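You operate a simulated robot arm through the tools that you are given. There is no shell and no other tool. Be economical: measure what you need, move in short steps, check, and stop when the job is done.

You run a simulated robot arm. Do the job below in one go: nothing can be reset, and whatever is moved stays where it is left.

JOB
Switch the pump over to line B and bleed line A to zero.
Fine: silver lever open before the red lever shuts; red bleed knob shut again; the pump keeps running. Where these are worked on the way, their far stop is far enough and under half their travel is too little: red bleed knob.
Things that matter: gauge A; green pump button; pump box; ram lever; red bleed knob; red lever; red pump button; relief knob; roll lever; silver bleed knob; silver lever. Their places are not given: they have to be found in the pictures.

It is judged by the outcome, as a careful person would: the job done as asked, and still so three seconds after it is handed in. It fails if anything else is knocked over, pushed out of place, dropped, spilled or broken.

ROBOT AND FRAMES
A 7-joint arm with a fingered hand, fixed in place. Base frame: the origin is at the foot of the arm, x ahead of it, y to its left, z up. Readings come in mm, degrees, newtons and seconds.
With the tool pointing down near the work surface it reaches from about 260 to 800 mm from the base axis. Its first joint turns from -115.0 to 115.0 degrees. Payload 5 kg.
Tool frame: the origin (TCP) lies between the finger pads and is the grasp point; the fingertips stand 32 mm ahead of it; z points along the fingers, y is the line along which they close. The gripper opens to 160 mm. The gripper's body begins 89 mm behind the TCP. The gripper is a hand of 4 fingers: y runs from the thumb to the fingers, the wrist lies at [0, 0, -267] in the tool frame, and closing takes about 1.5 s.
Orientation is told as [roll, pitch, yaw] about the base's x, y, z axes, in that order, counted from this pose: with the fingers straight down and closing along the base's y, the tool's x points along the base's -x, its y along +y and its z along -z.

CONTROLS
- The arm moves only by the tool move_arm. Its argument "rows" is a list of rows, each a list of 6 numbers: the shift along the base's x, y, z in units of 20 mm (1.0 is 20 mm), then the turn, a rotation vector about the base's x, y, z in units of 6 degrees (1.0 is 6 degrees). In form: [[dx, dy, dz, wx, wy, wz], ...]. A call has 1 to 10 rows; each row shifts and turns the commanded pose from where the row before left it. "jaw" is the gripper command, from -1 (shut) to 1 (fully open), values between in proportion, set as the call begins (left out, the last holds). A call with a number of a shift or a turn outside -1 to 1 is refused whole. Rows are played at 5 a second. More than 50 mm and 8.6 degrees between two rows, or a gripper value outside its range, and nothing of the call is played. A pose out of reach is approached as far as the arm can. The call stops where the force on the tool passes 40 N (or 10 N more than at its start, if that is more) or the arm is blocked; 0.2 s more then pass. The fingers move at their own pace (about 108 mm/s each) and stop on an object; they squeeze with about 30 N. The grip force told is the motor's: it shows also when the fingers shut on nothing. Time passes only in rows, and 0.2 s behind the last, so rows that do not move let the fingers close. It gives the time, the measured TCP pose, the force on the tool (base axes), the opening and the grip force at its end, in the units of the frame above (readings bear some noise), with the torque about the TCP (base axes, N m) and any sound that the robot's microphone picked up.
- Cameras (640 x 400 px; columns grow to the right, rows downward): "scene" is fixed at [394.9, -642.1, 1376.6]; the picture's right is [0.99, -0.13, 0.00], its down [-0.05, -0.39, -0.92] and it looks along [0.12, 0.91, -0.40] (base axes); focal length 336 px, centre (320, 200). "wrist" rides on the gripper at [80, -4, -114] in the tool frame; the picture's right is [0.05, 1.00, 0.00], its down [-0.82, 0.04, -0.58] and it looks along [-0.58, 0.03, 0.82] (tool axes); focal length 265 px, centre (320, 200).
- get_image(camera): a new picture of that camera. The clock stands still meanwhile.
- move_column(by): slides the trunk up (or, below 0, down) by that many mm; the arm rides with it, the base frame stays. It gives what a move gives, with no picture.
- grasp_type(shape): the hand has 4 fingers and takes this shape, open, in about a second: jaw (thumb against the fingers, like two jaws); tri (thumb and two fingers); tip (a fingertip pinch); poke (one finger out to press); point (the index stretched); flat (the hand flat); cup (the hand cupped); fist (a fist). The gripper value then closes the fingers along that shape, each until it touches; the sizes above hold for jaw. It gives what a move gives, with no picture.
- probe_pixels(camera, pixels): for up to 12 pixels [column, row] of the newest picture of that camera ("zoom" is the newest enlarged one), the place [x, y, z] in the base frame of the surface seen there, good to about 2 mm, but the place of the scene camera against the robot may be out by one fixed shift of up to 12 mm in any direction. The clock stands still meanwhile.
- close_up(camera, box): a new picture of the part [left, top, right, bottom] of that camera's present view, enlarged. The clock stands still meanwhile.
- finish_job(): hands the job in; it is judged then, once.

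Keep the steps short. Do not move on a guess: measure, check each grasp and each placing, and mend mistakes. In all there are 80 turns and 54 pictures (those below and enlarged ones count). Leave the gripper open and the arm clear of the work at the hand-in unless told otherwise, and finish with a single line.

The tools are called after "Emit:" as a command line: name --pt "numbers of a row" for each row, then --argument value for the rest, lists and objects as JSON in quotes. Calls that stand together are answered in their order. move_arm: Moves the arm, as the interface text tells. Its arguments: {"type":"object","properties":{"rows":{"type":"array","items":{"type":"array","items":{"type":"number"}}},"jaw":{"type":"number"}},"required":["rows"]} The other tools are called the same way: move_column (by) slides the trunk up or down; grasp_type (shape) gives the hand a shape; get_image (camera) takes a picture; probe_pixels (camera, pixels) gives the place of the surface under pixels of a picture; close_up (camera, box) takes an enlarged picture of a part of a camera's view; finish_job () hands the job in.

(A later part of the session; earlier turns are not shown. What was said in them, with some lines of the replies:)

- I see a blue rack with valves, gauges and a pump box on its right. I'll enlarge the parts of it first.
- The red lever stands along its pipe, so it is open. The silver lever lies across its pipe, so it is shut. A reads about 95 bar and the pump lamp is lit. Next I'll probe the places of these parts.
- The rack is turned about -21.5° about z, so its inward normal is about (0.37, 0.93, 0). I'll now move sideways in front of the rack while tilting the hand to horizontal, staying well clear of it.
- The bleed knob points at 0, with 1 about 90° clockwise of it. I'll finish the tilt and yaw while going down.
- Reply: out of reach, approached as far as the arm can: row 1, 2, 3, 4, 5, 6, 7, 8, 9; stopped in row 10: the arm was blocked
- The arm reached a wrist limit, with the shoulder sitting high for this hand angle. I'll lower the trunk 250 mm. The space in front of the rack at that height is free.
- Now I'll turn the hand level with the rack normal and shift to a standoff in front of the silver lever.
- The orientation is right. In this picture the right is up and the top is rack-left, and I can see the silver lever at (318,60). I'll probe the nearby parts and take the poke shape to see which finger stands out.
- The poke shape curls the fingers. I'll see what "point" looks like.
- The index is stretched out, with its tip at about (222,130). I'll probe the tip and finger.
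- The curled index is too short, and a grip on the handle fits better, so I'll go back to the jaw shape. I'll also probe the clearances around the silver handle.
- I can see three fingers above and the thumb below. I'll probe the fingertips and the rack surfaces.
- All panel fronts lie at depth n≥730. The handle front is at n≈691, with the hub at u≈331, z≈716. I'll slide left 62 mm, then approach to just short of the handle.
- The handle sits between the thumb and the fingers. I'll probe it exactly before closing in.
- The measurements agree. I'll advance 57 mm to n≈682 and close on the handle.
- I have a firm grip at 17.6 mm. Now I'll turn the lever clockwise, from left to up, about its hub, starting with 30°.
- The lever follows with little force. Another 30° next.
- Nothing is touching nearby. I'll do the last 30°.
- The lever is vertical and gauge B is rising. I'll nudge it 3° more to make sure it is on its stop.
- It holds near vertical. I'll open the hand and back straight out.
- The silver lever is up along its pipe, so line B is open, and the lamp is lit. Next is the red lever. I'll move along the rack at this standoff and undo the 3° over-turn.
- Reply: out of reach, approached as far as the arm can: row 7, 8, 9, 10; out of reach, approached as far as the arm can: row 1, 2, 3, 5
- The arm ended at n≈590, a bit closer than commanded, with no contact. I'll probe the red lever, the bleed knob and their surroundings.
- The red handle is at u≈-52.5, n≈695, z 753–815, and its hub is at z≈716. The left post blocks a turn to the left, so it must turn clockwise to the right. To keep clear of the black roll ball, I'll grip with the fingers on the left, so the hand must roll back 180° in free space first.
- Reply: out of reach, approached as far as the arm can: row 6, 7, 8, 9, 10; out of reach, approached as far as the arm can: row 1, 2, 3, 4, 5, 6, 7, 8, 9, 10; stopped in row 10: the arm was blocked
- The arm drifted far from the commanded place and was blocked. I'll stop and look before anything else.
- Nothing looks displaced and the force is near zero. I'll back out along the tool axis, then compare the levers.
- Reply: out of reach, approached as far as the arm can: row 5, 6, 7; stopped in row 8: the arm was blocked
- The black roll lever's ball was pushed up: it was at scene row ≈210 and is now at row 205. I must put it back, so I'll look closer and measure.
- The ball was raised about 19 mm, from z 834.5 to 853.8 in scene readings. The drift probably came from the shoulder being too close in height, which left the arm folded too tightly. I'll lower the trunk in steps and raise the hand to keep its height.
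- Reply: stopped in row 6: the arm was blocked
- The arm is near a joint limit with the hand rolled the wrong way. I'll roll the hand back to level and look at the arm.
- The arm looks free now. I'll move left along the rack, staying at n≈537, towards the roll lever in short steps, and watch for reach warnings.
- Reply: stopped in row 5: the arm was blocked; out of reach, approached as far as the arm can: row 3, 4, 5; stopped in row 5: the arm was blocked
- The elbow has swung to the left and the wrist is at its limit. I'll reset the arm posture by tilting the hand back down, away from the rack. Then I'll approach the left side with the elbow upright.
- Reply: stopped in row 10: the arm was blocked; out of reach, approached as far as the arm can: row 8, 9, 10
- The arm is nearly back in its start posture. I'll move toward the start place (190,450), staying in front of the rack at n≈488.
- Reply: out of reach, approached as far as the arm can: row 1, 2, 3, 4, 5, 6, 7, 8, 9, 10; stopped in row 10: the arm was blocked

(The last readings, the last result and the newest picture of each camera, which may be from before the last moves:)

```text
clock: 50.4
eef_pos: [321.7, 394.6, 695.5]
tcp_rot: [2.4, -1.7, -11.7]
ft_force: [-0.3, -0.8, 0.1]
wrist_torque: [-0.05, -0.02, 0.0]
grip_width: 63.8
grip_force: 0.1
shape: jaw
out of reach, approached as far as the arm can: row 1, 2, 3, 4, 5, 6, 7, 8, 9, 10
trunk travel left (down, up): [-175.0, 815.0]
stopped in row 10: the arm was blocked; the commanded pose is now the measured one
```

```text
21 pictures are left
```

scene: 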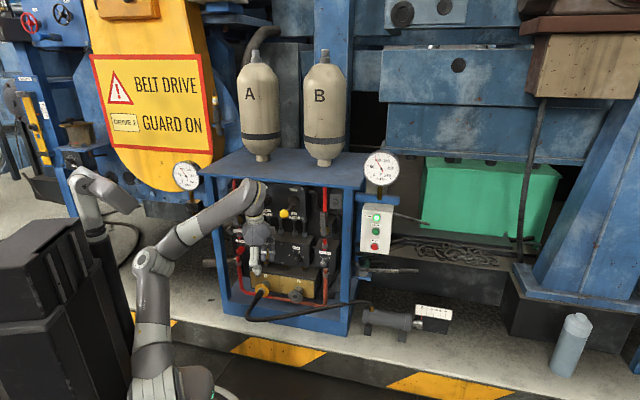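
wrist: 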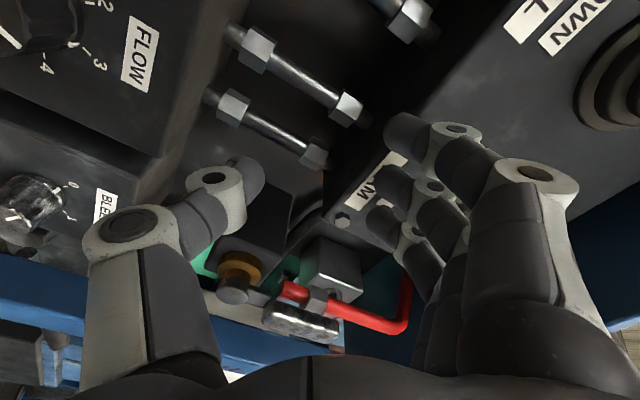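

The limit seems to come from the hand roll, and rolling the other way worked well on the left side before. I'll roll the hand about the tool axis (yaw −90°) in the free space here.

Emit:
move_arm --pt "0 0 0 0 0 -1" --pt "0 0 0 0 0 -1" --pt "0 0 0 0 0 -1" --pt "0 0 0 0 0 -1" --pt "0 0 0 0 0 -1" --pt "0 0 0 0 0 -1" --pt "0 0 0 0 0 -1" --pt "0 0 0 0 0 -1" --pt "0 0 0 0 0 -1" --pt "0 0 0 0 0 -1"

Emit:
move_arm --pt "-0.7 0.1 0 0 0 -1" --pt "-0.7 0.1 0 0 0 -1" --pt "-0.7 0.1 0 0 0 -1" --pt "-0.7 0.1 0 0 0 -1" --pt "-0.7 0.1 0 0 0 -1" --pt "-0.7 0.1 0 0 0 0" --pt "-0.7 0.1 0 0 0 0" --pt "-0.7 0.1 0 0 0 0" --pt "-0.7 0.1 0 0 0 0"

Emit:
get_image --camera "scene"

```text
clock: 52.8
eef_pos: [343.4, 381.0, 692.3]
tcp_rot: [2.6, -2.6, -75.0]
ft_force: [-0.1, 0.6, 0.3]
wrist_torque: [-0.01, 0.03, 0.03]
grip_width: 64.0
grip_force: 0.1
shape: jaw
trunk travel left (down, up): [-175.0, 815.0]
stopped in row 10: the arm was blocked; the commanded pose is now the measured one
```

```text
clock: 55.0
eef_pos: [321.7, 378.6, 692.3]
tcp_rot: [2.2, -2.2, -108.7]
ft_force: [-0.1, 0.5, -0.4]
wrist_torque: [-0.05, 0.01, -0.01]
grip_width: 64.0
grip_force: 0.1
shape: jaw
out of reach, approached as far as the arm can: row 4, 5, 6, 7, 8, 9
trunk travel left (down, up): [-175.0, 815.0]
stopped in row 9: the arm was blocked; the commanded pose is now the measured one
```

```text
20 pictures are left
```

scene: 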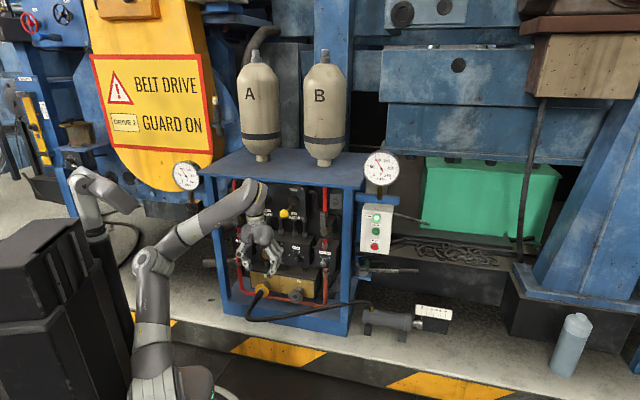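

The roll turned freely, but the arm still will not go left. I'll probe the arm's links to understand its posture.

Emit:
probe_pixels --camera "scene" --pixels '[[170, 385], [152, 350], [153, 310], [150, 262], [170, 240], [210, 215], [245, 193], [255, 225], [195, 385], [90, 190]]'

```text
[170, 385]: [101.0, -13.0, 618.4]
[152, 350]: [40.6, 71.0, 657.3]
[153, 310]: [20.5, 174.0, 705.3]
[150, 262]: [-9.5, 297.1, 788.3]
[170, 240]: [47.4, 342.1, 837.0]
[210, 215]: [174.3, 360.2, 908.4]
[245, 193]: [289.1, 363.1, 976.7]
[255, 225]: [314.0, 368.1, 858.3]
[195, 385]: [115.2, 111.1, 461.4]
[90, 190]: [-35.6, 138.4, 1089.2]
```

The upper arm points sideways (+y) and the forearm runs along +x, so the wrist is overbent. Earlier the horizontal hand rolled +90° gave an elbow-up posture that reached the red lever, so I'll go back to that. I'll pitch the hand up to horizontal here while moving slightly right.

Emit:
move_arm --pt "0.7 -0.2 0 0.93 -0.367 0" --pt "0.7 -0.2 0 0.93 -0.367 0" --pt "0.7 -0.2 0 0.93 -0.367 0" --pt "0.7 -0.2 0 0.93 -0.367 0" --pt "0.7 -0.2 0 0.93 -0.367 0" --pt "0.5 0 0 0.93 -0.367 0" --pt "0.5 0 0 0.93 -0.367 0" --pt "0.5 0 0 0.93 -0.367 0" --pt "0.5 0 0 0.93 -0.367 0" --pt "0.5 0 0 0.93 -0.367 0"

Emit:
move_arm --pt "0.2 0 0 0.93 -0.367 0" --pt "0.2 0 0 0.93 -0.367 0" --pt "0.2 0 0 0.93 -0.367 0" --pt "0.2 0 0 0.93 -0.367 0" --pt "0.2 0 0 0.93 -0.367 0"

Emit:
get_image --camera "scene"

```text
clock: 57.2
eef_pos: [439.0, 361.2, 692.1]
tcp_rot: [7.1, 57.9, -105.8]
ft_force: [-0.5, 0.3, 0.0]
wrist_torque: [0.02, -0.01, 0.02]
grip_width: 64.0
grip_force: 0.0
shape: jaw
trunk travel left (down, up): [-175.0, 815.0]
```

```text
clock: 58.4
eef_pos: [458.8, 360.0, 694.6]
tcp_rot: [59.9, 86.3, -54.0]
ft_force: [0.2, -0.1, 0.6]
wrist_torque: [-0.01, 0.0, -0.01]
grip_width: 63.6
grip_force: 0.0
shape: jaw
trunk travel left (down, up): [-175.0, 815.0]
```

```text
19 pictures are left
```

scene: 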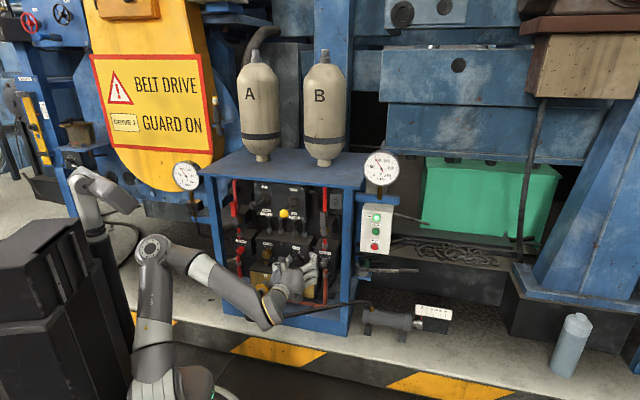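

The posture is good. I'll bring the trunk back up in steps, lowering the hand in between, because the red lever was reached from that height.

Emit:
move_column --by 125

Emit:
move_arm --pt "0 0 -1 0 0 0" --pt "0 0 -1 0 0 0" --pt "0 0 -1 0 0 0" --pt "0 0 -1 0 0 0" --pt "0 0 -1 0 0 0" --pt "0 0 -1 0 0 0"

Emit:
move_column --by 125

Emit:
move_arm --pt "0 0 -0.9 0 0 0" --pt "0 0 -0.9 0 0 0" --pt "-0.5 0.2 -0.2 0 0 0" --pt "-0.9304 0.3665 0 0 0 0" --pt "-0.9304 0.3665 0 0 0 0" --pt "-0.9304 0.3665 0 0 0 0"

Emit:
get_image --camera "scene"

```text
clock: 59.9
eef_pos: [458.5, 358.6, 820.4]
tcp_rot: [57.7, 86.3, -56.2]
ft_force: [0.0, -0.1, -0.2]
wrist_torque: [0.01, 0.02, -0.01]
grip_width: 63.8
grip_force: 0.0
shape: jaw
trunk travel left (down, up): [-300.0, 690.0]
```

```text
clock: 61.3
eef_pos: [457.2, 358.4, 699.4]
tcp_rot: [58.4, 86.3, -55.3]
ft_force: [-0.3, -0.3, 0.1]
wrist_torque: [0.0, 0.03, -0.04]
grip_width: 63.9
grip_force: 0.0
shape: jaw
trunk travel left (down, up): [-300.0, 690.0]
```

```text
clock: 62.8
eef_pos: [457.8, 357.7, 823.8]
tcp_rot: [57.7, 86.2, -56.1]
ft_force: [0.0, 0.2, -0.3]
wrist_torque: [-0.01, 0.04, -0.04]
grip_width: 63.7
grip_force: 0.1
shape: jaw
trunk travel left (down, up): [-425.0, 565.0]
```

```text
clock: 64.2
eef_pos: [421.9, 399.8, 781.3]
tcp_rot: [58.0, 86.3, -55.9]
ft_force: [0.2, -0.8, -0.1]
wrist_torque: [-0.01, -0.02, 0.02]
grip_width: 63.9
grip_force: 0.1
shape: jaw
out of reach, approached as far as the arm can: row 4, 5, 6
trunk travel left (down, up): [-425.0, 565.0]
```

```text
18 pictures are left
```

scene: 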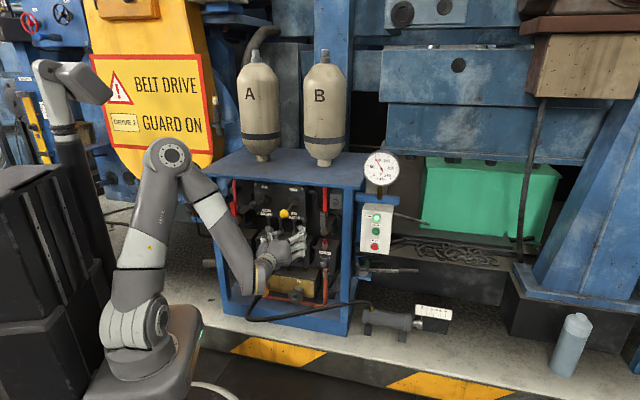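

The elbow is up again. I'll lower the hand to pass under the ball levers, then go left while easing forward to n≈590 as before.

Emit:
move_arm --pt "0.35 0.9 -0.6 0 0 0" --pt "0.35 0.9 -0.6 0 0 0" --pt "0 0 -0.8 0 0 0" --pt "-0.83 0.5 0 0 0 0" --pt "-0.83 0.5 0 0 0 0" --pt "-0.83 0.5 0 0 0 0" --pt "-0.83 0.5 0 0 0 0" --pt "-0.83 0.5 0 0 0 0"

Emit:
move_arm --pt "-0.83 0.5 0 0 0 0" --pt "-0.83 0.5 0 0 0 0" --pt "-0.83 0.5 0 0 0 0"

```text
clock: 66.0
eef_pos: [355.0, 485.2, 742.1]
tcp_rot: [57.5, 86.3, -56.3]
ft_force: [-0.3, 0.6, -0.2]
wrist_torque: [-0.02, -0.01, 0.02]
grip_width: 64.1
grip_force: 0.1
shape: jaw
trunk travel left (down, up): [-425.0, 565.0]
```

```text
clock: 66.8
eef_pos: [302.2, 515.5, 741.3]
tcp_rot: [57.8, 86.3, -56.1]
ft_force: [0.8, -0.2, -0.2]
wrist_torque: [-0.01, 0.04, 0.06]
grip_width: 64.1
grip_force: 0.2
shape: jaw
trunk travel left (down, up): [-425.0, 565.0]
```

I'm now just under the roll ball, and everything was in reach. I'll look with the wrist camera to measure the ball.

Emit:
get_image --camera "wrist"

```text
17 pictures are left
```

wrist: 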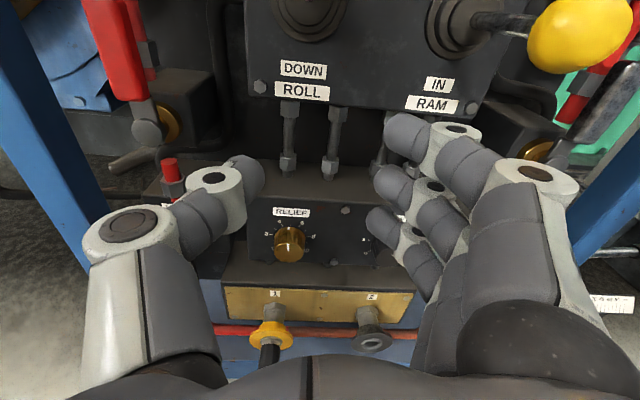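

From the scene readings the ball centre is at u≈71, n≈623, z≈841, and it was at z≈821 at first. I'll centre the open hand below it and come up so the ball lies between thumb and fingers.

Emit:
move_arm --pt "-0.26 0.775 0 0 0 0" --pt "-0.26 0.775 0 0 0 0" --pt "0 0 0.8 0 0 0" --pt "0 0 0.8 0 0 0" --pt "0 0 0.8 0 0 0" --pt "0 0 0.8 0 0 0" --pt "0 0 0.8 0 0 0" --pt "0 0 0.8 0 0 0"

Emit:
get_image --camera "wrist"

Emit:
close_up --camera "scene" --box '[216, 165, 296, 215]'

```text
clock: 68.6
eef_pos: [295.2, 547.0, 837.5]
tcp_rot: [57.1, 86.3, -56.7]
ft_force: [-0.7, -0.5, -0.4]
wrist_torque: [-0.01, 0.05, 0.02]
grip_width: 63.9
grip_force: 0.1
shape: jaw
trunk travel left (down, up): [-425.0, 565.0]
```

```text
16 pictures are left
```

wrist: 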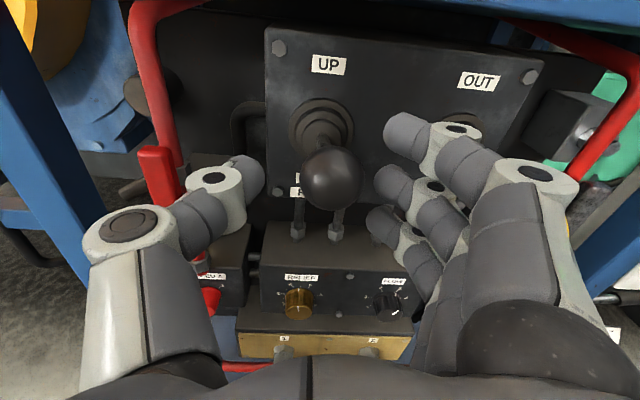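

```text
8.00 times, centred on (256, 190) of scene
```

zoom: 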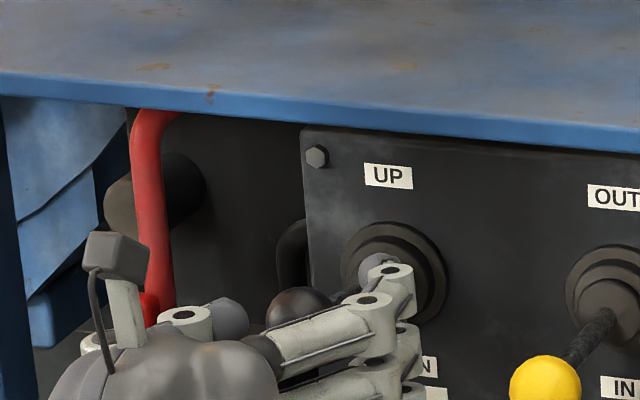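

The ball sits between thumb and fingers at (330,178). I'll probe it and centre before closing.

Emit:
probe_pixels --camera "wrist" --pixels '[[330, 180], [305, 180], [357, 180], [252, 175], [385, 185]]'

```text
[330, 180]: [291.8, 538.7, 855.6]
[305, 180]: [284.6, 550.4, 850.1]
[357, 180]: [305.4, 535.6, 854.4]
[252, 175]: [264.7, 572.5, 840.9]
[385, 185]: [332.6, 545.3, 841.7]
```

The ball is centred at u≈75 and the TCP is at 74. I'll close on it gently.

Emit:
move_arm --pt "0 0 0 0 0 0" --pt "0 0 0 0 0 0" --pt "0 0 0 0 0 0" --jaw -0.7

```text
clock: 69.4
eef_pos: [294.4, 547.0, 837.3]
tcp_rot: [57.8, 86.3, -56.1]
ft_force: [1.1, -0.8, 0.2]
wrist_torque: [-0.03, 0.04, 0.0]
grip_width: 24.5
grip_force: 0.0
shape: jaw
trunk travel left (down, up): [-425.0, 565.0]
```

The fingers reached 24.5 mm without touching anything. I'll look.

Emit:
get_image --camera "wrist"

```text
14 pictures are left
```

wrist: 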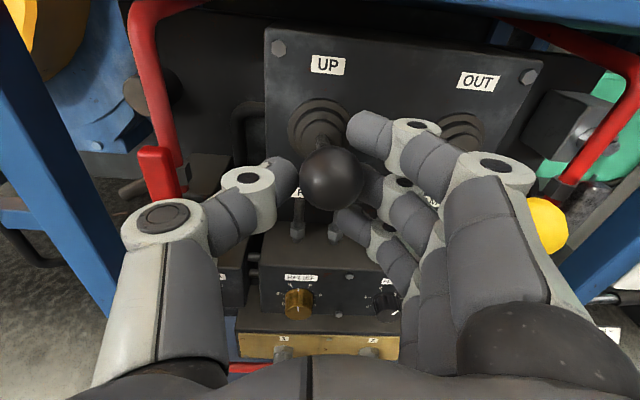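

The fingers are close around the ball and stem. I'll close fully to take hold.

Emit:
move_arm --pt "0 0 0 0 0 0" --pt "0 0 0 0 0 0" --pt "0 0 0 0 0 0" --jaw -1

```text
clock: 70.2
eef_pos: [293.3, 549.4, 836.4]
tcp_rot: [57.6, 86.2, -56.0]
ft_force: [-1.3, 12.3, -1.7]
wrist_torque: [-0.05, 0.13, 0.07]
grip_width: 4.1
grip_force: 30.2
shape: jaw
trunk travel left (down, up): [-425.0, 565.0]
```

I'm holding the stem just behind the ball. I'll ease it down about 15 mm and check.

Emit:
move_arm --pt "0 0 -0.25 0 0 0" --pt "0 0 -0.25 0 0 0" --pt "0 0 -0.25 0 0 0"

Emit:
close_up --camera "scene" --box '[216, 175, 296, 225]'

```text
clock: 71.0
eef_pos: [292.8, 549.9, 821.5]
tcp_rot: [57.6, 86.2, -56.1]
ft_force: [-2.7, 13.8, 0.5]
wrist_torque: [0.04, -0.04, 0.13]
grip_width: 3.7
grip_force: 30.0
shape: jaw
trunk travel left (down, up): [-425.0, 565.0]
```

```text
8.00 times, centred on (256, 200) of scene
```

zoom: 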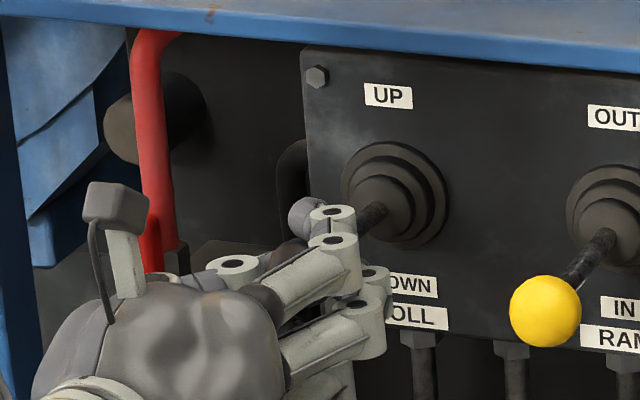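

The stem angle looks right. I'll open and check the ball's place.

Emit:
move_arm --pt "0 0 0 0 0 0" --pt "0 0 0 0 0 0" --pt "0 0 0 0 0 0" --jaw -0.2

Emit:
move_arm --pt "0 0 -0.8 0 0 0" --pt "0 0 -0.8 0 0 0" --pt "0 0 -0.8 0 0 0" --pt "0 0 -0.8 0 0 0" --pt "0 0 -0.8 0 0 0"

Emit:
close_up --camera "scene" --box '[216, 190, 296, 240]'

Emit:
probe_pixels --camera "scene" --pixels '[[253.5, 210], [253.5, 208], [284, 213.5]]'

```text
clock: 71.8
eef_pos: [294.8, 547.7, 822.7]
tcp_rot: [57.6, 86.3, -56.2]
ft_force: [0.0, -0.3, 0.8]
wrist_torque: [0.02, 0.01, 0.02]
grip_width: 63.3
grip_force: 0.1
shape: jaw
trunk travel left (down, up): [-425.0, 565.0]
```

```text
clock: 73.0
eef_pos: [293.2, 546.3, 743.5]
tcp_rot: [58.1, 86.4, -55.6]
ft_force: [-0.1, -0.8, 0.3]
wrist_torque: [0.0, -0.01, -0.01]
grip_width: 63.2
grip_force: 0.0
shape: jaw
trunk travel left (down, up): [-425.0, 565.0]
```

```text
8.00 times, centred on (256, 215) of scene
```

zoom: 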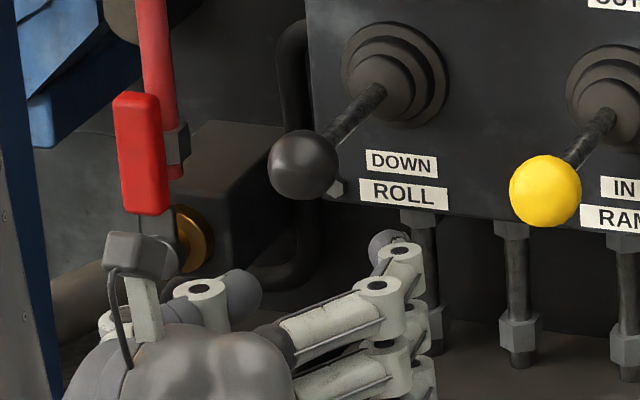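

```text
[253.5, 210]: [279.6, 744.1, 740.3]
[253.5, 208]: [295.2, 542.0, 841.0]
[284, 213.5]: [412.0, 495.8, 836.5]
```

The roll ball is back where it was, at zoom (303,164) against (303,163) at first. Next is the red lever. I'll move left to u≈-20 and test in free air whether the hand can roll further clockwise.

Emit:
move_arm --pt "-0.865 0.341 0.1 0 0 0" --pt "-0.865 0.341 0.1 0 0 0" --pt "-0.865 0.341 0.1 0 0 0" --pt "-0.865 0.341 0.1 0 0 0" --pt "-0.865 0.341 0.1 0 0 0"

Emit:
move_arm --pt "0 0 0 0.3665 0.9304 0" --pt "0 0 0 0.3665 0.9304 0" --pt "0 0 0 0.3665 0.9304 0" --pt "0 0 0 0.3665 0.9304 0" --pt "0 0 0 0.3665 0.9304 0"

```text
clock: 74.2
eef_pos: [206.2, 581.1, 754.4]
tcp_rot: [58.6, 86.4, -55.2]
ft_force: [0.1, 0.1, -0.3]
wrist_torque: [0.01, 0.02, -0.06]
grip_width: 63.4
grip_force: 0.2
shape: jaw
trunk travel left (down, up): [-425.0, 565.0]
```

```text
clock: 75.4
eef_pos: [206.4, 581.2, 753.6]
tcp_rot: [-83.7, 63.0, 163.0]
ft_force: [0.2, 0.0, 0.2]
wrist_torque: [0.03, 0.03, -0.02]
grip_width: 63.6
grip_force: 0.1
shape: jaw
trunk travel left (down, up): [-425.0, 565.0]
```

There are no warnings, so I'll continue the test roll another 54°.

Emit:
move_arm --pt "0 0 0 0.3665 0.9304 0" --pt "0 0 0 0.3665 0.9304 0" --pt "0 0 0 0.3665 0.9304 0" --pt "0 0 0 0.3665 0.9304 0" --pt "0 0 0 0.3665 0.9304 0" --pt "0 0 0 0.3665 0.9304 0" --pt "0 0 0 0.3665 0.9304 0" --pt "0 0 0 0.3665 0.9304 0" --pt "0 0 0 0.3665 0.9304 0"

```text
clock: 77.4
eef_pos: [205.3, 581.7, 752.6]
tcp_rot: [-87.5, 9.0, 160.6]
ft_force: [0.1, -0.4, 0.9]
wrist_torque: [0.03, 0.0, -0.01]
grip_width: 63.5
grip_force: 0.0
shape: jaw
trunk travel left (down, up): [-425.0, 565.0]
```

The whole roll is in reach, so I can grip the red lever and turn it as I did the silver one. I'll roll back to the vertical-handle grip, straighten the tool axis slightly, and line up on the handle.

Emit:
move_arm --pt "0 0 0 -0.3665 -0.9304 0" --pt "0 0 0 -0.3665 -0.9304 0" --pt "0 0 0 -0.3665 -0.9304 0" --pt "0 0 0 -0.3665 -0.9304 0" --pt "0 0 0 -0.3665 -0.9304 0" --pt "0 0 0 -0.3665 -0.9304 0" --pt "0 0 0 -0.3665 -0.9304 0" --pt "0 0 0 -0.3665 -0.9304 0" --pt "0 0 0 -0.3665 -0.9304 0" --pt "0 0 0 -0.3665 -0.9304 0"

Emit:
move_arm --pt "-0.35 0.14 0.3 -0.3665 -0.9304 0" --pt "-0.35 0.14 0.3 -0.3665 -0.9304 0" --pt "-0.35 0.14 0.3 -0.3665 -0.9304 0" --pt "-0.35 0.14 0.3 -0.183 -0.465 0" --pt "0 0 0 0.39 -0.155 -0.28"

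Emit:
get_image --camera "wrist"

```text
clock: 79.6
eef_pos: [205.4, 581.0, 753.5]
tcp_rot: [-82.2, 68.9, 164.3]
ft_force: [-0.4, 0.3, 0.5]
wrist_torque: [-0.01, 0.01, 0.05]
grip_width: 63.4
grip_force: 0.1
shape: jaw
trunk travel left (down, up): [-425.0, 565.0]
```

```text
clock: 80.8
eef_pos: [176.4, 592.5, 777.0]
tcp_rot: [172.2, 89.6, 56.6]
ft_force: [0.6, 0.5, -0.5]
wrist_torque: [0.02, 0.0, 0.04]
grip_width: 63.6
grip_force: 0.0
shape: jaw
trunk travel left (down, up): [-425.0, 565.0]
```

```text
11 pictures are left
```

wrist: 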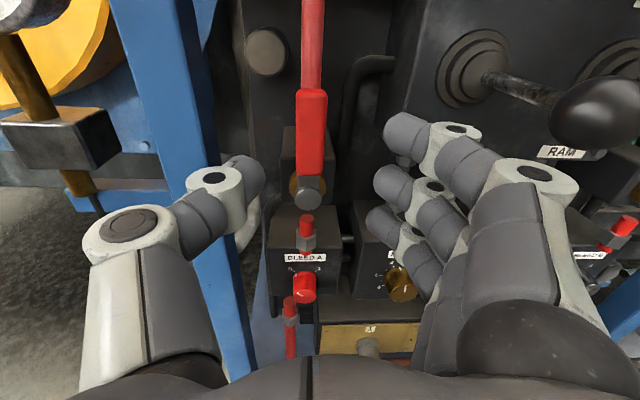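

The handle is centred at (311,130). I'll probe it and the bleed knob once more.

Emit:
probe_pixels --camera "wrist" --pixels '[[311, 100], [311, 165], [300, 140], [322, 140], [307, 192], [304, 283], [304, 295], [295, 290], [314, 290], [290, 285], [300, 245], [245, 230]]'

```text
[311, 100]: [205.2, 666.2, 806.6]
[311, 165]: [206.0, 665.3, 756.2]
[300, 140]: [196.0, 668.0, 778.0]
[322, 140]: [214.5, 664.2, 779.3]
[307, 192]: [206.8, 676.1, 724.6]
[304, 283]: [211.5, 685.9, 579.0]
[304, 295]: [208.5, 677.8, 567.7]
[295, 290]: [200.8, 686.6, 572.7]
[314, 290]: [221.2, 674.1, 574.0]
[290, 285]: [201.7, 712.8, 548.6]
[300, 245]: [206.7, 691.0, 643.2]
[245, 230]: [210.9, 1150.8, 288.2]
```

Everything is aligned (u -53). I'll advance 64 mm and close on the red handle.

Emit:
move_arm --pt "0.293 0.744 0 0 0 0" --pt "0.293 0.744 0 0 0 0" --pt "0.293 0.744 0 0 0 0" --pt "0.293 0.744 0 0 0 0"

Emit:
move_arm --pt "0 0 0 0 0 0" --pt "0 0 0 0 0 0" --pt "0 0 0 0 0 0" --pt "0 0 0 0 0 0" --jaw -1

```text
clock: 81.8
eef_pos: [201.0, 653.0, 778.6]
tcp_rot: [177.6, 89.6, 62.2]
ft_force: [0.1, 0.1, -0.2]
wrist_torque: [0.0, 0.0, -0.01]
grip_width: 63.3
grip_force: 0.1
shape: jaw
trunk travel left (down, up): [-425.0, 565.0]
```

```text
clock: 82.8
eef_pos: [201.3, 652.9, 777.6]
tcp_rot: [179.9, 89.7, 64.2]
ft_force: [1.9, 4.1, 1.0]
wrist_torque: [0.02, 0.0, 0.01]
grip_width: 17.8
grip_force: 30.0
shape: jaw
trunk travel left (down, up): [-425.0, 565.0]
```

I have a firm grip at 17.8 mm. I'll turn clockwise 30° (top to right) about the hub.

Emit:
move_arm --pt "0.301 -0.119 -0.017 0.3665 0.9304 0" --pt "0.298 -0.118 -0.051 0.3665 0.9304 0" --pt "0.292 -0.115 -0.084 0.3665 0.9304 0" --pt "0.282 -0.111 -0.117 0.3665 0.9304 0" --pt "0.269 -0.106 -0.147 0.3665 0.9304 0"

```text
clock: 84.0
eef_pos: [229.9, 641.2, 767.5]
tcp_rot: [-86.8, 59.9, 157.7]
ft_force: [-0.2, -2.3, 3.7]
wrist_torque: [0.12, -0.01, -0.05]
grip_width: 17.4
grip_force: 29.8
shape: jaw
trunk travel left (down, up): [-425.0, 565.0]
```

The lever follows easily. Next 30°.

Emit:
move_arm --pt "0.253 -0.1 -0.177 0.3665 0.9304 0" --pt "0.235 -0.092 -0.204 0.3665 0.9304 0" --pt "0.213 -0.084 -0.229 0.3665 0.9304 0" --pt "0.19 -0.075 -0.252 0.3665 0.9304 0" --pt "0.164 -0.065 -0.272 0.3665 0.9304 0"

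Emit:
move_arm --pt "0.137 -0.054 -0.289 0.3665 0.9304 0" --pt "0.109 -0.043 -0.303 0.3665 0.9304 0" --pt "0.078 -0.031 -0.313 0.3665 0.9304 0" --pt "0.047 -0.019 -0.321 0.3665 0.9304 0" --pt "0.016 -0.006 -0.324 0.3665 0.9304 0"

Emit:
close_up --camera "scene" --box '[160, 150, 400, 300]'

```text
clock: 85.2
eef_pos: [250.7, 633.8, 745.4]
tcp_rot: [-86.3, 30.0, 158.1]
ft_force: [-9.2, -11.1, -6.8]
wrist_torque: [-0.15, -0.12, 0.05]
grip_width: 18.3
grip_force: 29.8
shape: jaw
trunk travel left (down, up): [-425.0, 565.0]
```

```text
clock: 86.4
eef_pos: [258.3, 629.8, 715.6]
tcp_rot: [-86.1, 0.0, 158.2]
ft_force: [-15.9, -8.4, -4.6]
wrist_torque: [-0.18, -0.24, 0.22]
grip_width: 17.9
grip_force: 30.1
shape: jaw
trunk travel left (down, up): [-425.0, 565.0]
```

```text
2.67 times, centred on (280, 225) of scene
```

zoom: 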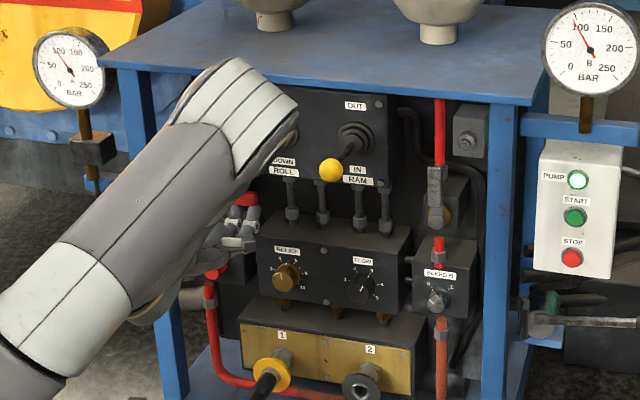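

The red handle is horizontal now, and the pump lamp is still lit. I'll open and back out straight; the forearm hides the roll ball, so I'll check that afterwards.

Emit:
move_arm --pt "0 0 0 0 0 0" --pt "0 0 0 0 0 0" --pt "0 0 0 0 0 0" --jaw -0.2

Emit:
move_arm --pt "-0.293 -0.744 0 0 0 0" --pt "-0.293 -0.744 0 0 0 0" --pt "-0.293 -0.744 0 0 0 0" --pt "-0.293 -0.744 0 0 0 0"

Emit:
get_image --camera "wrist"

```text
clock: 87.2
eef_pos: [261.1, 629.6, 715.5]
tcp_rot: [-86.2, 0.0, 158.0]
ft_force: [-0.6, -0.8, 0.2]
wrist_torque: [-0.01, 0.0, -0.05]
grip_width: 63.1
grip_force: 0.0
shape: jaw
trunk travel left (down, up): [-425.0, 565.0]
```

```text
clock: 88.2
eef_pos: [234.0, 569.6, 715.1]
tcp_rot: [-86.2, 0.0, 157.9]
ft_force: [1.0, -0.3, 0.2]
wrist_torque: [-0.01, 0.0, 0.0]
grip_width: 63.2
grip_force: 0.0
shape: jaw
trunk travel left (down, up): [-425.0, 565.0]
```

```text
9 pictures are left
```

wrist: 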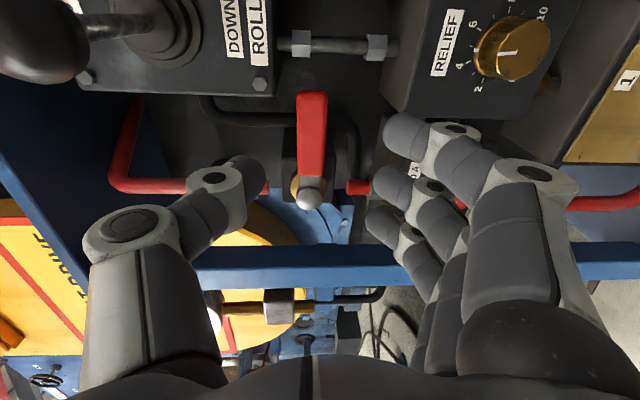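

The red lever lies across its pipe. I'll probe the roll ball at (40,45) to check that the forearm did not move it.

Emit:
probe_pixels --camera "wrist" --pixels '[[40, 40], [60, 70], [20, 20], [75, 40], [312, 100], [310, 150]]'

```text
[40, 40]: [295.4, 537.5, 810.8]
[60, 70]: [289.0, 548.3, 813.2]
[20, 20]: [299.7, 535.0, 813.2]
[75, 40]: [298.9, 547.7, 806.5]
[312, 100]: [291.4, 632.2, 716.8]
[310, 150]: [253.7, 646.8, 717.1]
```

The roll lever is still in place. For the bleed knob I'll roll back 90° in free air, shift to u≈-53 and level the tool axis. Then I'll lower the trunk so the arm keeps the same posture.

Emit:
move_arm --pt "-0.288 0.114 0 0.586 -0.231 0" --pt "-0.288 0.114 0 -0.3665 -0.9304 0" --pt "-0.288 0.114 0 -0.3665 -0.9304 0" --pt "-0.288 0.114 0 -0.3665 -0.9304 0" --pt "-0.288 0.114 0 -0.3665 -0.9304 0" --pt "-0.288 0.114 0 -0.3665 -0.9304 0" --pt "-0.288 0.114 0 -0.3665 -0.9304 0" --pt "-0.288 0.114 0 -0.3665 -0.9304 0" --pt "-0.288 0.114 0 -0.3665 -0.9304 0" --pt "-0.288 0.114 0 -0.3665 -0.9304 0"

Emit:
move_arm --pt "0 0 0 -0.3665 -0.9304 0" --pt "0 0 0 -0.3665 -0.9304 0" --pt "0 0 0 -0.3665 -0.9304 0" --pt "0 0 0 -0.3665 -0.9304 0" --pt "0 0 0 -0.3665 -0.9304 0" --pt "0 0 0 -0.3665 -0.9304 0"

Emit:
move_column --by -143

Emit:
get_image --camera "wrist"

```text
clock: 90.4
eef_pos: [177.3, 591.7, 715.3]
tcp_rot: [-90.5, 54.2, 157.7]
ft_force: [1.5, -0.3, -0.6]
wrist_torque: [-0.02, 0.02, 0.02]
grip_width: 63.3
grip_force: 0.0
shape: jaw
trunk travel left (down, up): [-425.0, 565.0]
```

```text
clock: 91.8
eef_pos: [177.1, 593.1, 716.4]
tcp_rot: [168.5, 89.6, 56.9]
ft_force: [-0.3, 0.4, -0.8]
wrist_torque: [-0.01, 0.02, 0.0]
grip_width: 63.3
grip_force: 0.1
shape: jaw
trunk travel left (down, up): [-425.0, 565.0]
```

```text
clock: 93.5
eef_pos: [177.2, 593.2, 573.0]
tcp_rot: [179.5, 89.6, 68.0]
ft_force: [-0.1, -0.3, -0.2]
wrist_torque: [0.03, -0.01, 0.0]
grip_width: 63.5
grip_force: 0.0
shape: jaw
trunk travel left (down, up): [-282.0, 708.0]
```

```text
8 pictures are left
```

wrist: 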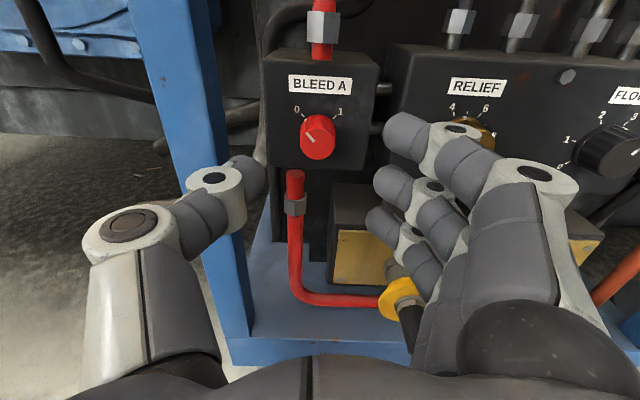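

I can see the knob at (318,137), pointing at 0. I'll probe the knob, pipe, relief knob and hose coupling for clearances.

Emit:
probe_pixels --camera "wrist" --pixels '[[317, 143], [303, 140], [334, 140], [318, 155], [318, 118], [295, 180], [295, 205], [488, 135], [400, 290], [408, 320], [340, 215], [290, 150]]'

```text
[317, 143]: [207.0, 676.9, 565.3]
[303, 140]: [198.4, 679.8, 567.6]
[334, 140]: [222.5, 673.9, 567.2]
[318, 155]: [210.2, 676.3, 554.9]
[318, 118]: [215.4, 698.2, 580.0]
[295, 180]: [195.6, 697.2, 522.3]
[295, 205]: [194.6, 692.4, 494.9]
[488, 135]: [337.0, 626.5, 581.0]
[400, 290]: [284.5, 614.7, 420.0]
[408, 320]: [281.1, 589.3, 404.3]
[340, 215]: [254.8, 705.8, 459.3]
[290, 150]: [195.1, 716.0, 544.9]
```

The knob axis is at u≈-52, z≈567, with its face at n≈706, and there is room for the fingers. I'll advance to n≈689 and close on it.

Emit:
move_arm --pt "0.33 0.837 -0.075 0 0 0" --pt "0.33 0.837 -0.075 0 0 0" --pt "0.33 0.837 -0.075 0 0 0" --pt "0.33 0.837 -0.075 0 0 0"

Emit:
move_arm --pt "0 0 0 0 0 0" --pt "0 0 0 0 0 0" --pt "0 0 0 0 0 0" --pt "0 0 0 0 0 0" --jaw -1

Emit:
get_image --camera "wrist"

```text
clock: 94.5
eef_pos: [202.6, 658.3, 566.7]
tcp_rot: [177.9, 89.6, 66.2]
ft_force: [-0.1, 0.0, -0.7]
wrist_torque: [0.0, 0.01, -0.01]
grip_width: 63.1
grip_force: 0.0
shape: jaw
trunk travel left (down, up): [-282.0, 708.0]
```

```text
clock: 95.5
eef_pos: [199.3, 658.6, 566.8]
tcp_rot: [177.4, 89.5, 65.8]
ft_force: [-9.1, 6.4, -0.2]
wrist_torque: [0.02, -0.01, 0.09]
grip_width: 8.0
grip_force: 29.5
shape: jaw
trunk travel left (down, up): [-282.0, 708.0]
```

```text
7 pictures are left
```

wrist: 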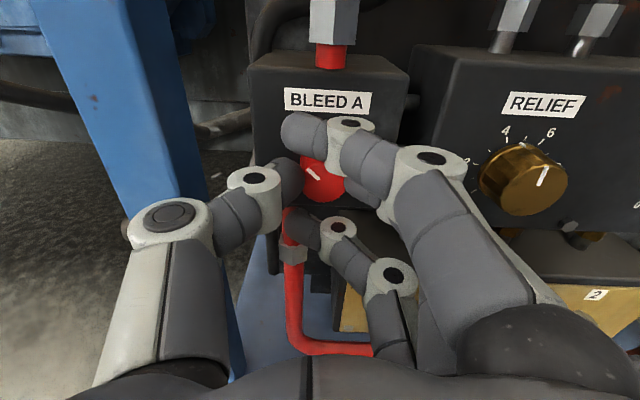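

The thumb and middle finger hold the knob, and the outer fingers lie above and below it. I'll turn clockwise 30° and watch the forces.

Emit:
move_arm --pt "0 0 0 0.3665 0.9304 0" --pt "0 0 0 0.3665 0.9304 0" --pt "0 0 0 0.3665 0.9304 0" --pt "0 0 0 0.3665 0.9304 0" --pt "0 0 0 0.3665 0.9304 0"

Emit:
move_arm --pt "0 0 0 0.3665 0.9304 0" --pt "0 0 0 0.3665 0.9304 0" --pt "0 0 0 0.3665 0.9304 0" --pt "0 0 0 0.3665 0.9304 0" --pt "0 0 0 0.3665 0.9304 0"

```text
clock: 96.7
eef_pos: [201.3, 658.4, 567.5]
tcp_rot: [-90.8, 59.9, 157.6]
ft_force: [-21.2, -9.1, 12.0]
wrist_torque: [0.23, -0.04, 0.34]
grip_width: 9.2
grip_force: 29.5
shape: jaw
trunk travel left (down, up): [-282.0, 708.0]
```

```text
clock: 97.9
eef_pos: [204.7, 659.2, 567.8]
tcp_rot: [-90.4, 29.8, 157.7]
ft_force: [-19.0, -16.6, 17.6]
wrist_torque: [0.34, -0.1, 0.29]
grip_width: 10.0
grip_force: 29.6
shape: jaw
trunk travel left (down, up): [-282.0, 708.0]
```

It is turning steadily. Another 30°, then I'll look at the gauge and knob.

Emit:
move_arm --pt "0 0 0 0.3665 0.9304 0" --pt "0 0 0 0.3665 0.9304 0" --pt "0 0 0 0.3665 0.9304 0" --pt "0 0 0 0.3665 0.9304 0" --pt "0 0 0 0.3665 0.9304 0"

Emit:
get_image --camera "wrist"

Emit:
close_up --camera "scene" --box '[160, 150, 400, 300]'

```text
clock: 99.1
eef_pos: [204.5, 659.4, 567.3]
tcp_rot: [-89.9, -0.1, 157.8]
ft_force: [-7.2, -15.7, 11.1]
wrist_torque: [0.15, -0.02, 0.07]
grip_width: 10.3
grip_force: 30.7
shape: jaw
trunk travel left (down, up): [-282.0, 708.0]
```

```text
6 pictures are left
```

wrist: 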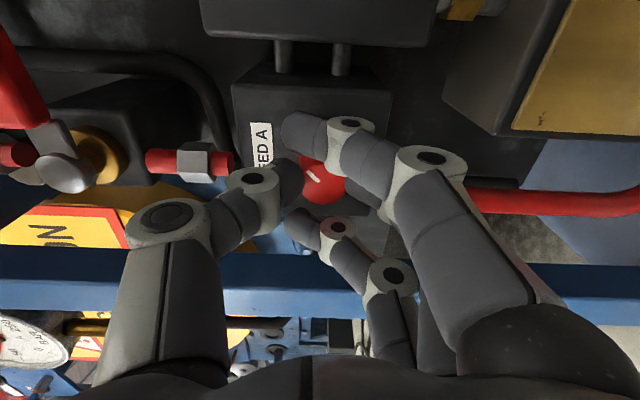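

```text
2.67 times, centred on (280, 225) of scene
```

zoom: 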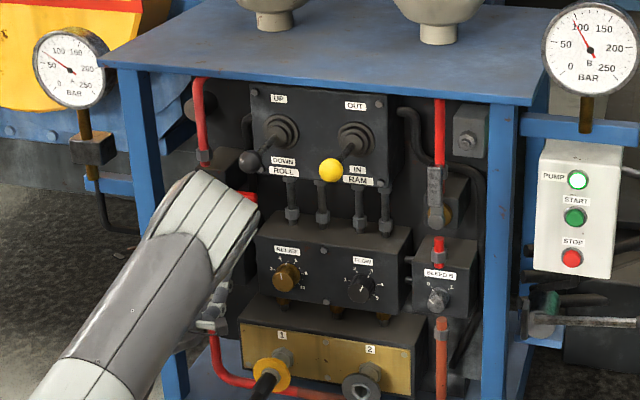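

The knob turned with the hand, gauge A is falling (about 65 bar), B holds and the pump runs. I'll wait while it bleeds.

Emit:
move_arm --pt "0 0 0 0 0 0" --pt "0 0 0 0 0 0" --pt "0 0 0 0 0 0" --pt "0 0 0 0 0 0" --pt "0 0 0 0 0 0" --pt "0 0 0 0 0 0" --pt "0 0 0 0 0 0" --pt "0 0 0 0 0 0" --pt "0 0 0 0 0 0" --pt "0 0 0 0 0 0"

Emit:
move_arm --pt "0 0 0 0 0 0" --pt "0 0 0 0 0 0" --pt "0 0 0 0 0 0" --pt "0 0 0 0 0 0" --pt "0 0 0 0 0 0" --pt "0 0 0 0 0 0" --pt "0 0 0 0 0 0" --pt "0 0 0 0 0 0" --pt "0 0 0 0 0 0" --pt "0 0 0 0 0 0"

Emit:
move_arm --pt "0 0 0 0 0 0" --pt "0 0 0 0 0 0" --pt "0 0 0 0 0 0" --pt "0 0 0 0 0 0" --pt "0 0 0 0 0 0" --pt "0 0 0 0 0 0" --pt "0 0 0 0 0 0" --pt "0 0 0 0 0 0" --pt "0 0 0 0 0 0" --pt "0 0 0 0 0 0"

Emit:
move_arm --pt "0 0 0 0 0 0" --pt "0 0 0 0 0 0" --pt "0 0 0 0 0 0" --pt "0 0 0 0 0 0" --pt "0 0 0 0 0 0" --pt "0 0 0 0 0 0" --pt "0 0 0 0 0 0" --pt "0 0 0 0 0 0" --pt "0 0 0 0 0 0" --pt "0 0 0 0 0 0"

Emit:
close_up --camera "scene" --box '[160, 150, 240, 200]'

```text
clock: 101.3
eef_pos: [204.8, 658.8, 567.1]
tcp_rot: [-90.0, 0.0, 158.0]
ft_force: [0.5, -16.7, 10.9]
wrist_torque: [0.09, -0.04, -0.1]
grip_width: 10.2
grip_force: 29.5
shape: jaw
trunk travel left (down, up): [-282.0, 708.0]
```

```text
clock: 103.5
eef_pos: [204.3, 660.2, 567.2]
tcp_rot: [-90.0, 0.1, 158.0]
ft_force: [5.4, -23.5, 10.7]
wrist_torque: [0.08, -0.05, -0.22]
grip_width: 10.0
grip_force: 29.7
shape: jaw
trunk travel left (down, up): [-282.0, 708.0]
```

```text
clock: 105.7
eef_pos: [203.9, 660.3, 567.2]
tcp_rot: [-90.0, 0.0, 158.0]
ft_force: [7.0, -23.0, 11.9]
wrist_torque: [0.06, -0.05, -0.28]
grip_width: 10.3
grip_force: 30.0
shape: jaw
trunk travel left (down, up): [-282.0, 708.0]
```

```text
clock: 107.9
eef_pos: [203.6, 659.7, 566.2]
tcp_rot: [-90.1, 0.0, 158.0]
ft_force: [7.9, -24.0, 11.0]
wrist_torque: [0.09, -0.04, -0.27]
grip_width: 10.4
grip_force: 29.8
shape: jaw
trunk travel left (down, up): [-282.0, 708.0]
```

```text
8.00 times, centred on (200, 175) of scene
```

zoom: 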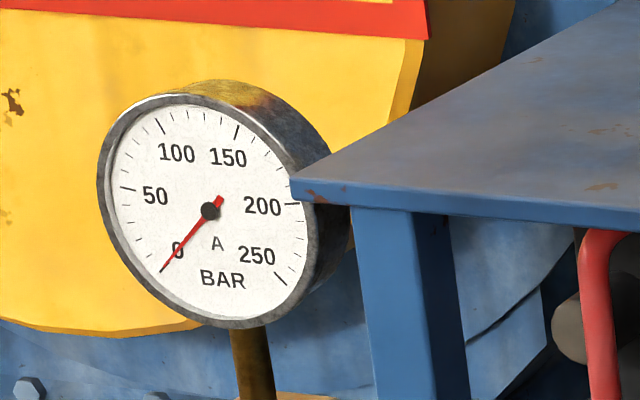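

Gauge A reads 0. I'll turn the knob back anticlockwise 90° and a few degrees more, to be sure it is on its shut stop.

Emit:
move_arm --pt "0 0 0 -0.3665 -0.9304 0" --pt "0 0 0 -0.3665 -0.9304 0" --pt "0 0 0 -0.3665 -0.9304 0" --pt "0 0 0 -0.3665 -0.9304 0" --pt "0 0 0 -0.3665 -0.9304 0" --pt "0 0 0 -0.3665 -0.9304 0" --pt "0 0 0 -0.3665 -0.9304 0" --pt "0 0 0 -0.3665 -0.9304 0"

Emit:
move_arm --pt "0 0 0 -0.3665 -0.9304 0" --pt "0 0 0 -0.3665 -0.9304 0" --pt "0 0 0 -0.3665 -0.9304 0" --pt "0 0 0 -0.3665 -0.9304 0" --pt "0 0 0 -0.3665 -0.9304 0" --pt "0 0 0 -0.3665 -0.9304 0" --pt "0 0 0 -0.3665 -0.9304 0" --pt "0 0 0 -0.3665 -0.9304 0"

Emit:
get_image --camera "wrist"

```text
clock: 109.7
eef_pos: [201.6, 659.7, 568.0]
tcp_rot: [-90.7, 48.1, 157.8]
ft_force: [-5.1, -6.5, 20.0]
wrist_torque: [0.31, -0.08, -0.01]
grip_width: 9.9
grip_force: 30.2
shape: jaw
trunk travel left (down, up): [-282.0, 708.0]
```

```text
clock: 111.5
eef_pos: [199.8, 661.2, 568.2]
tcp_rot: [95.3, 83.8, -15.9]
ft_force: [-29.3, -8.6, 15.2]
wrist_torque: [0.4, 0.42, 0.54]
grip_width: 10.1
grip_force: 30.3
shape: jaw
trunk travel left (down, up): [-282.0, 708.0]
```

```text
3 pictures are left
```

wrist: 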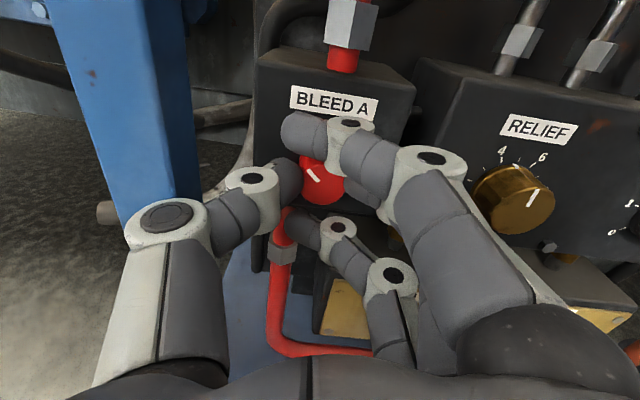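

The twisting torque has risen to about 0.54 N m, so the knob is on its shut stop. I'll open and back out.

Emit:
move_arm --pt "0 0 0 0 0 0" --pt "0 0 0 0 0 0" --pt "0 0 0 0 0 0" --pt "0 0 0 0 0 0" --jaw -0.2

Emit:
move_arm --pt "-0.33 -0.837 0 0 0 0" --pt "-0.33 -0.837 0 0 0 0" --pt "-0.33 -0.837 0 0 0 0" --pt "-0.33 -0.837 0 0 0 0"

Emit:
get_image --camera "wrist"

```text
clock: 112.5
eef_pos: [204.2, 660.2, 565.9]
tcp_rot: [94.0, 84.0, -17.5]
ft_force: [0.0, 0.0, -0.2]
wrist_torque: [0.03, 0.02, 0.01]
grip_width: 63.3
grip_force: 0.1
shape: jaw
trunk travel left (down, up): [-282.0, 708.0]
```

```text
clock: 113.5
eef_pos: [175.7, 591.9, 565.7]
tcp_rot: [94.2, 84.0, -17.4]
ft_force: [-0.1, -0.2, 0.9]
wrist_torque: [0.03, 0.01, 0.03]
grip_width: 63.5
grip_force: 0.0
shape: jaw
trunk travel left (down, up): [-282.0, 708.0]
```

```text
2 pictures are left
```

wrist: 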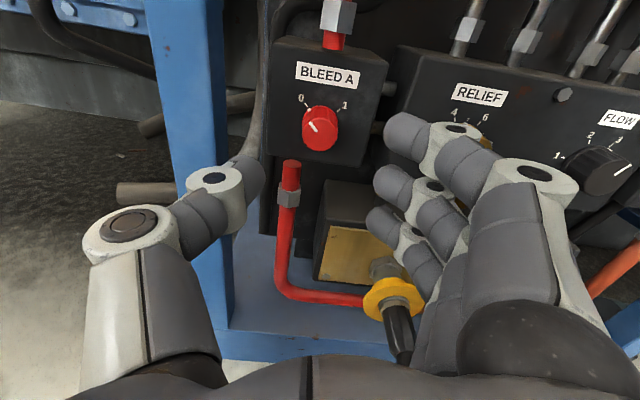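

The knob points at 0 again. I'll back off a little more, open the hand, and take a last look at the whole scene.

Emit:
move_arm --pt "-0.25 -0.65 0 0 0 0" --pt "-0.25 -0.65 0 0 0 0" --pt "0 0 0 0 0 0" --pt "0 0 0 0 0 0" --jaw 0.3

Emit:
close_up --camera "scene" --box '[160, 150, 400, 300]'

```text
clock: 114.5
eef_pos: [165.7, 567.5, 565.8]
tcp_rot: [94.3, 84.0, -17.4]
ft_force: [0.5, -0.4, 0.1]
wrist_torque: [0.04, -0.01, 0.0]
grip_width: 103.4
grip_force: 0.1
shape: jaw
trunk travel left (down, up): [-282.0, 708.0]
```

```text
2.67 times, centred on (280, 225) of scene
```

zoom: 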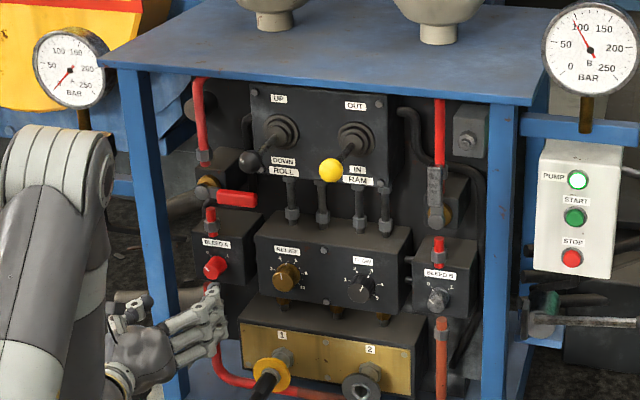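

Gauge A reads 0 and B about 95 bar. The silver lever is open, the red lever is shut, the bleed knob is at 0, the pump is running and the roll lever is where it was. Handing in.

Emit:
finish_job

```text
The job is handed in.
```

The pump is switched to line B and still running, line A is bled to zero and the red bleed knob is shut again; on the way the arm knocked the roll lever up about 19 mm, and I put it back to within the camera's reading of its first place.
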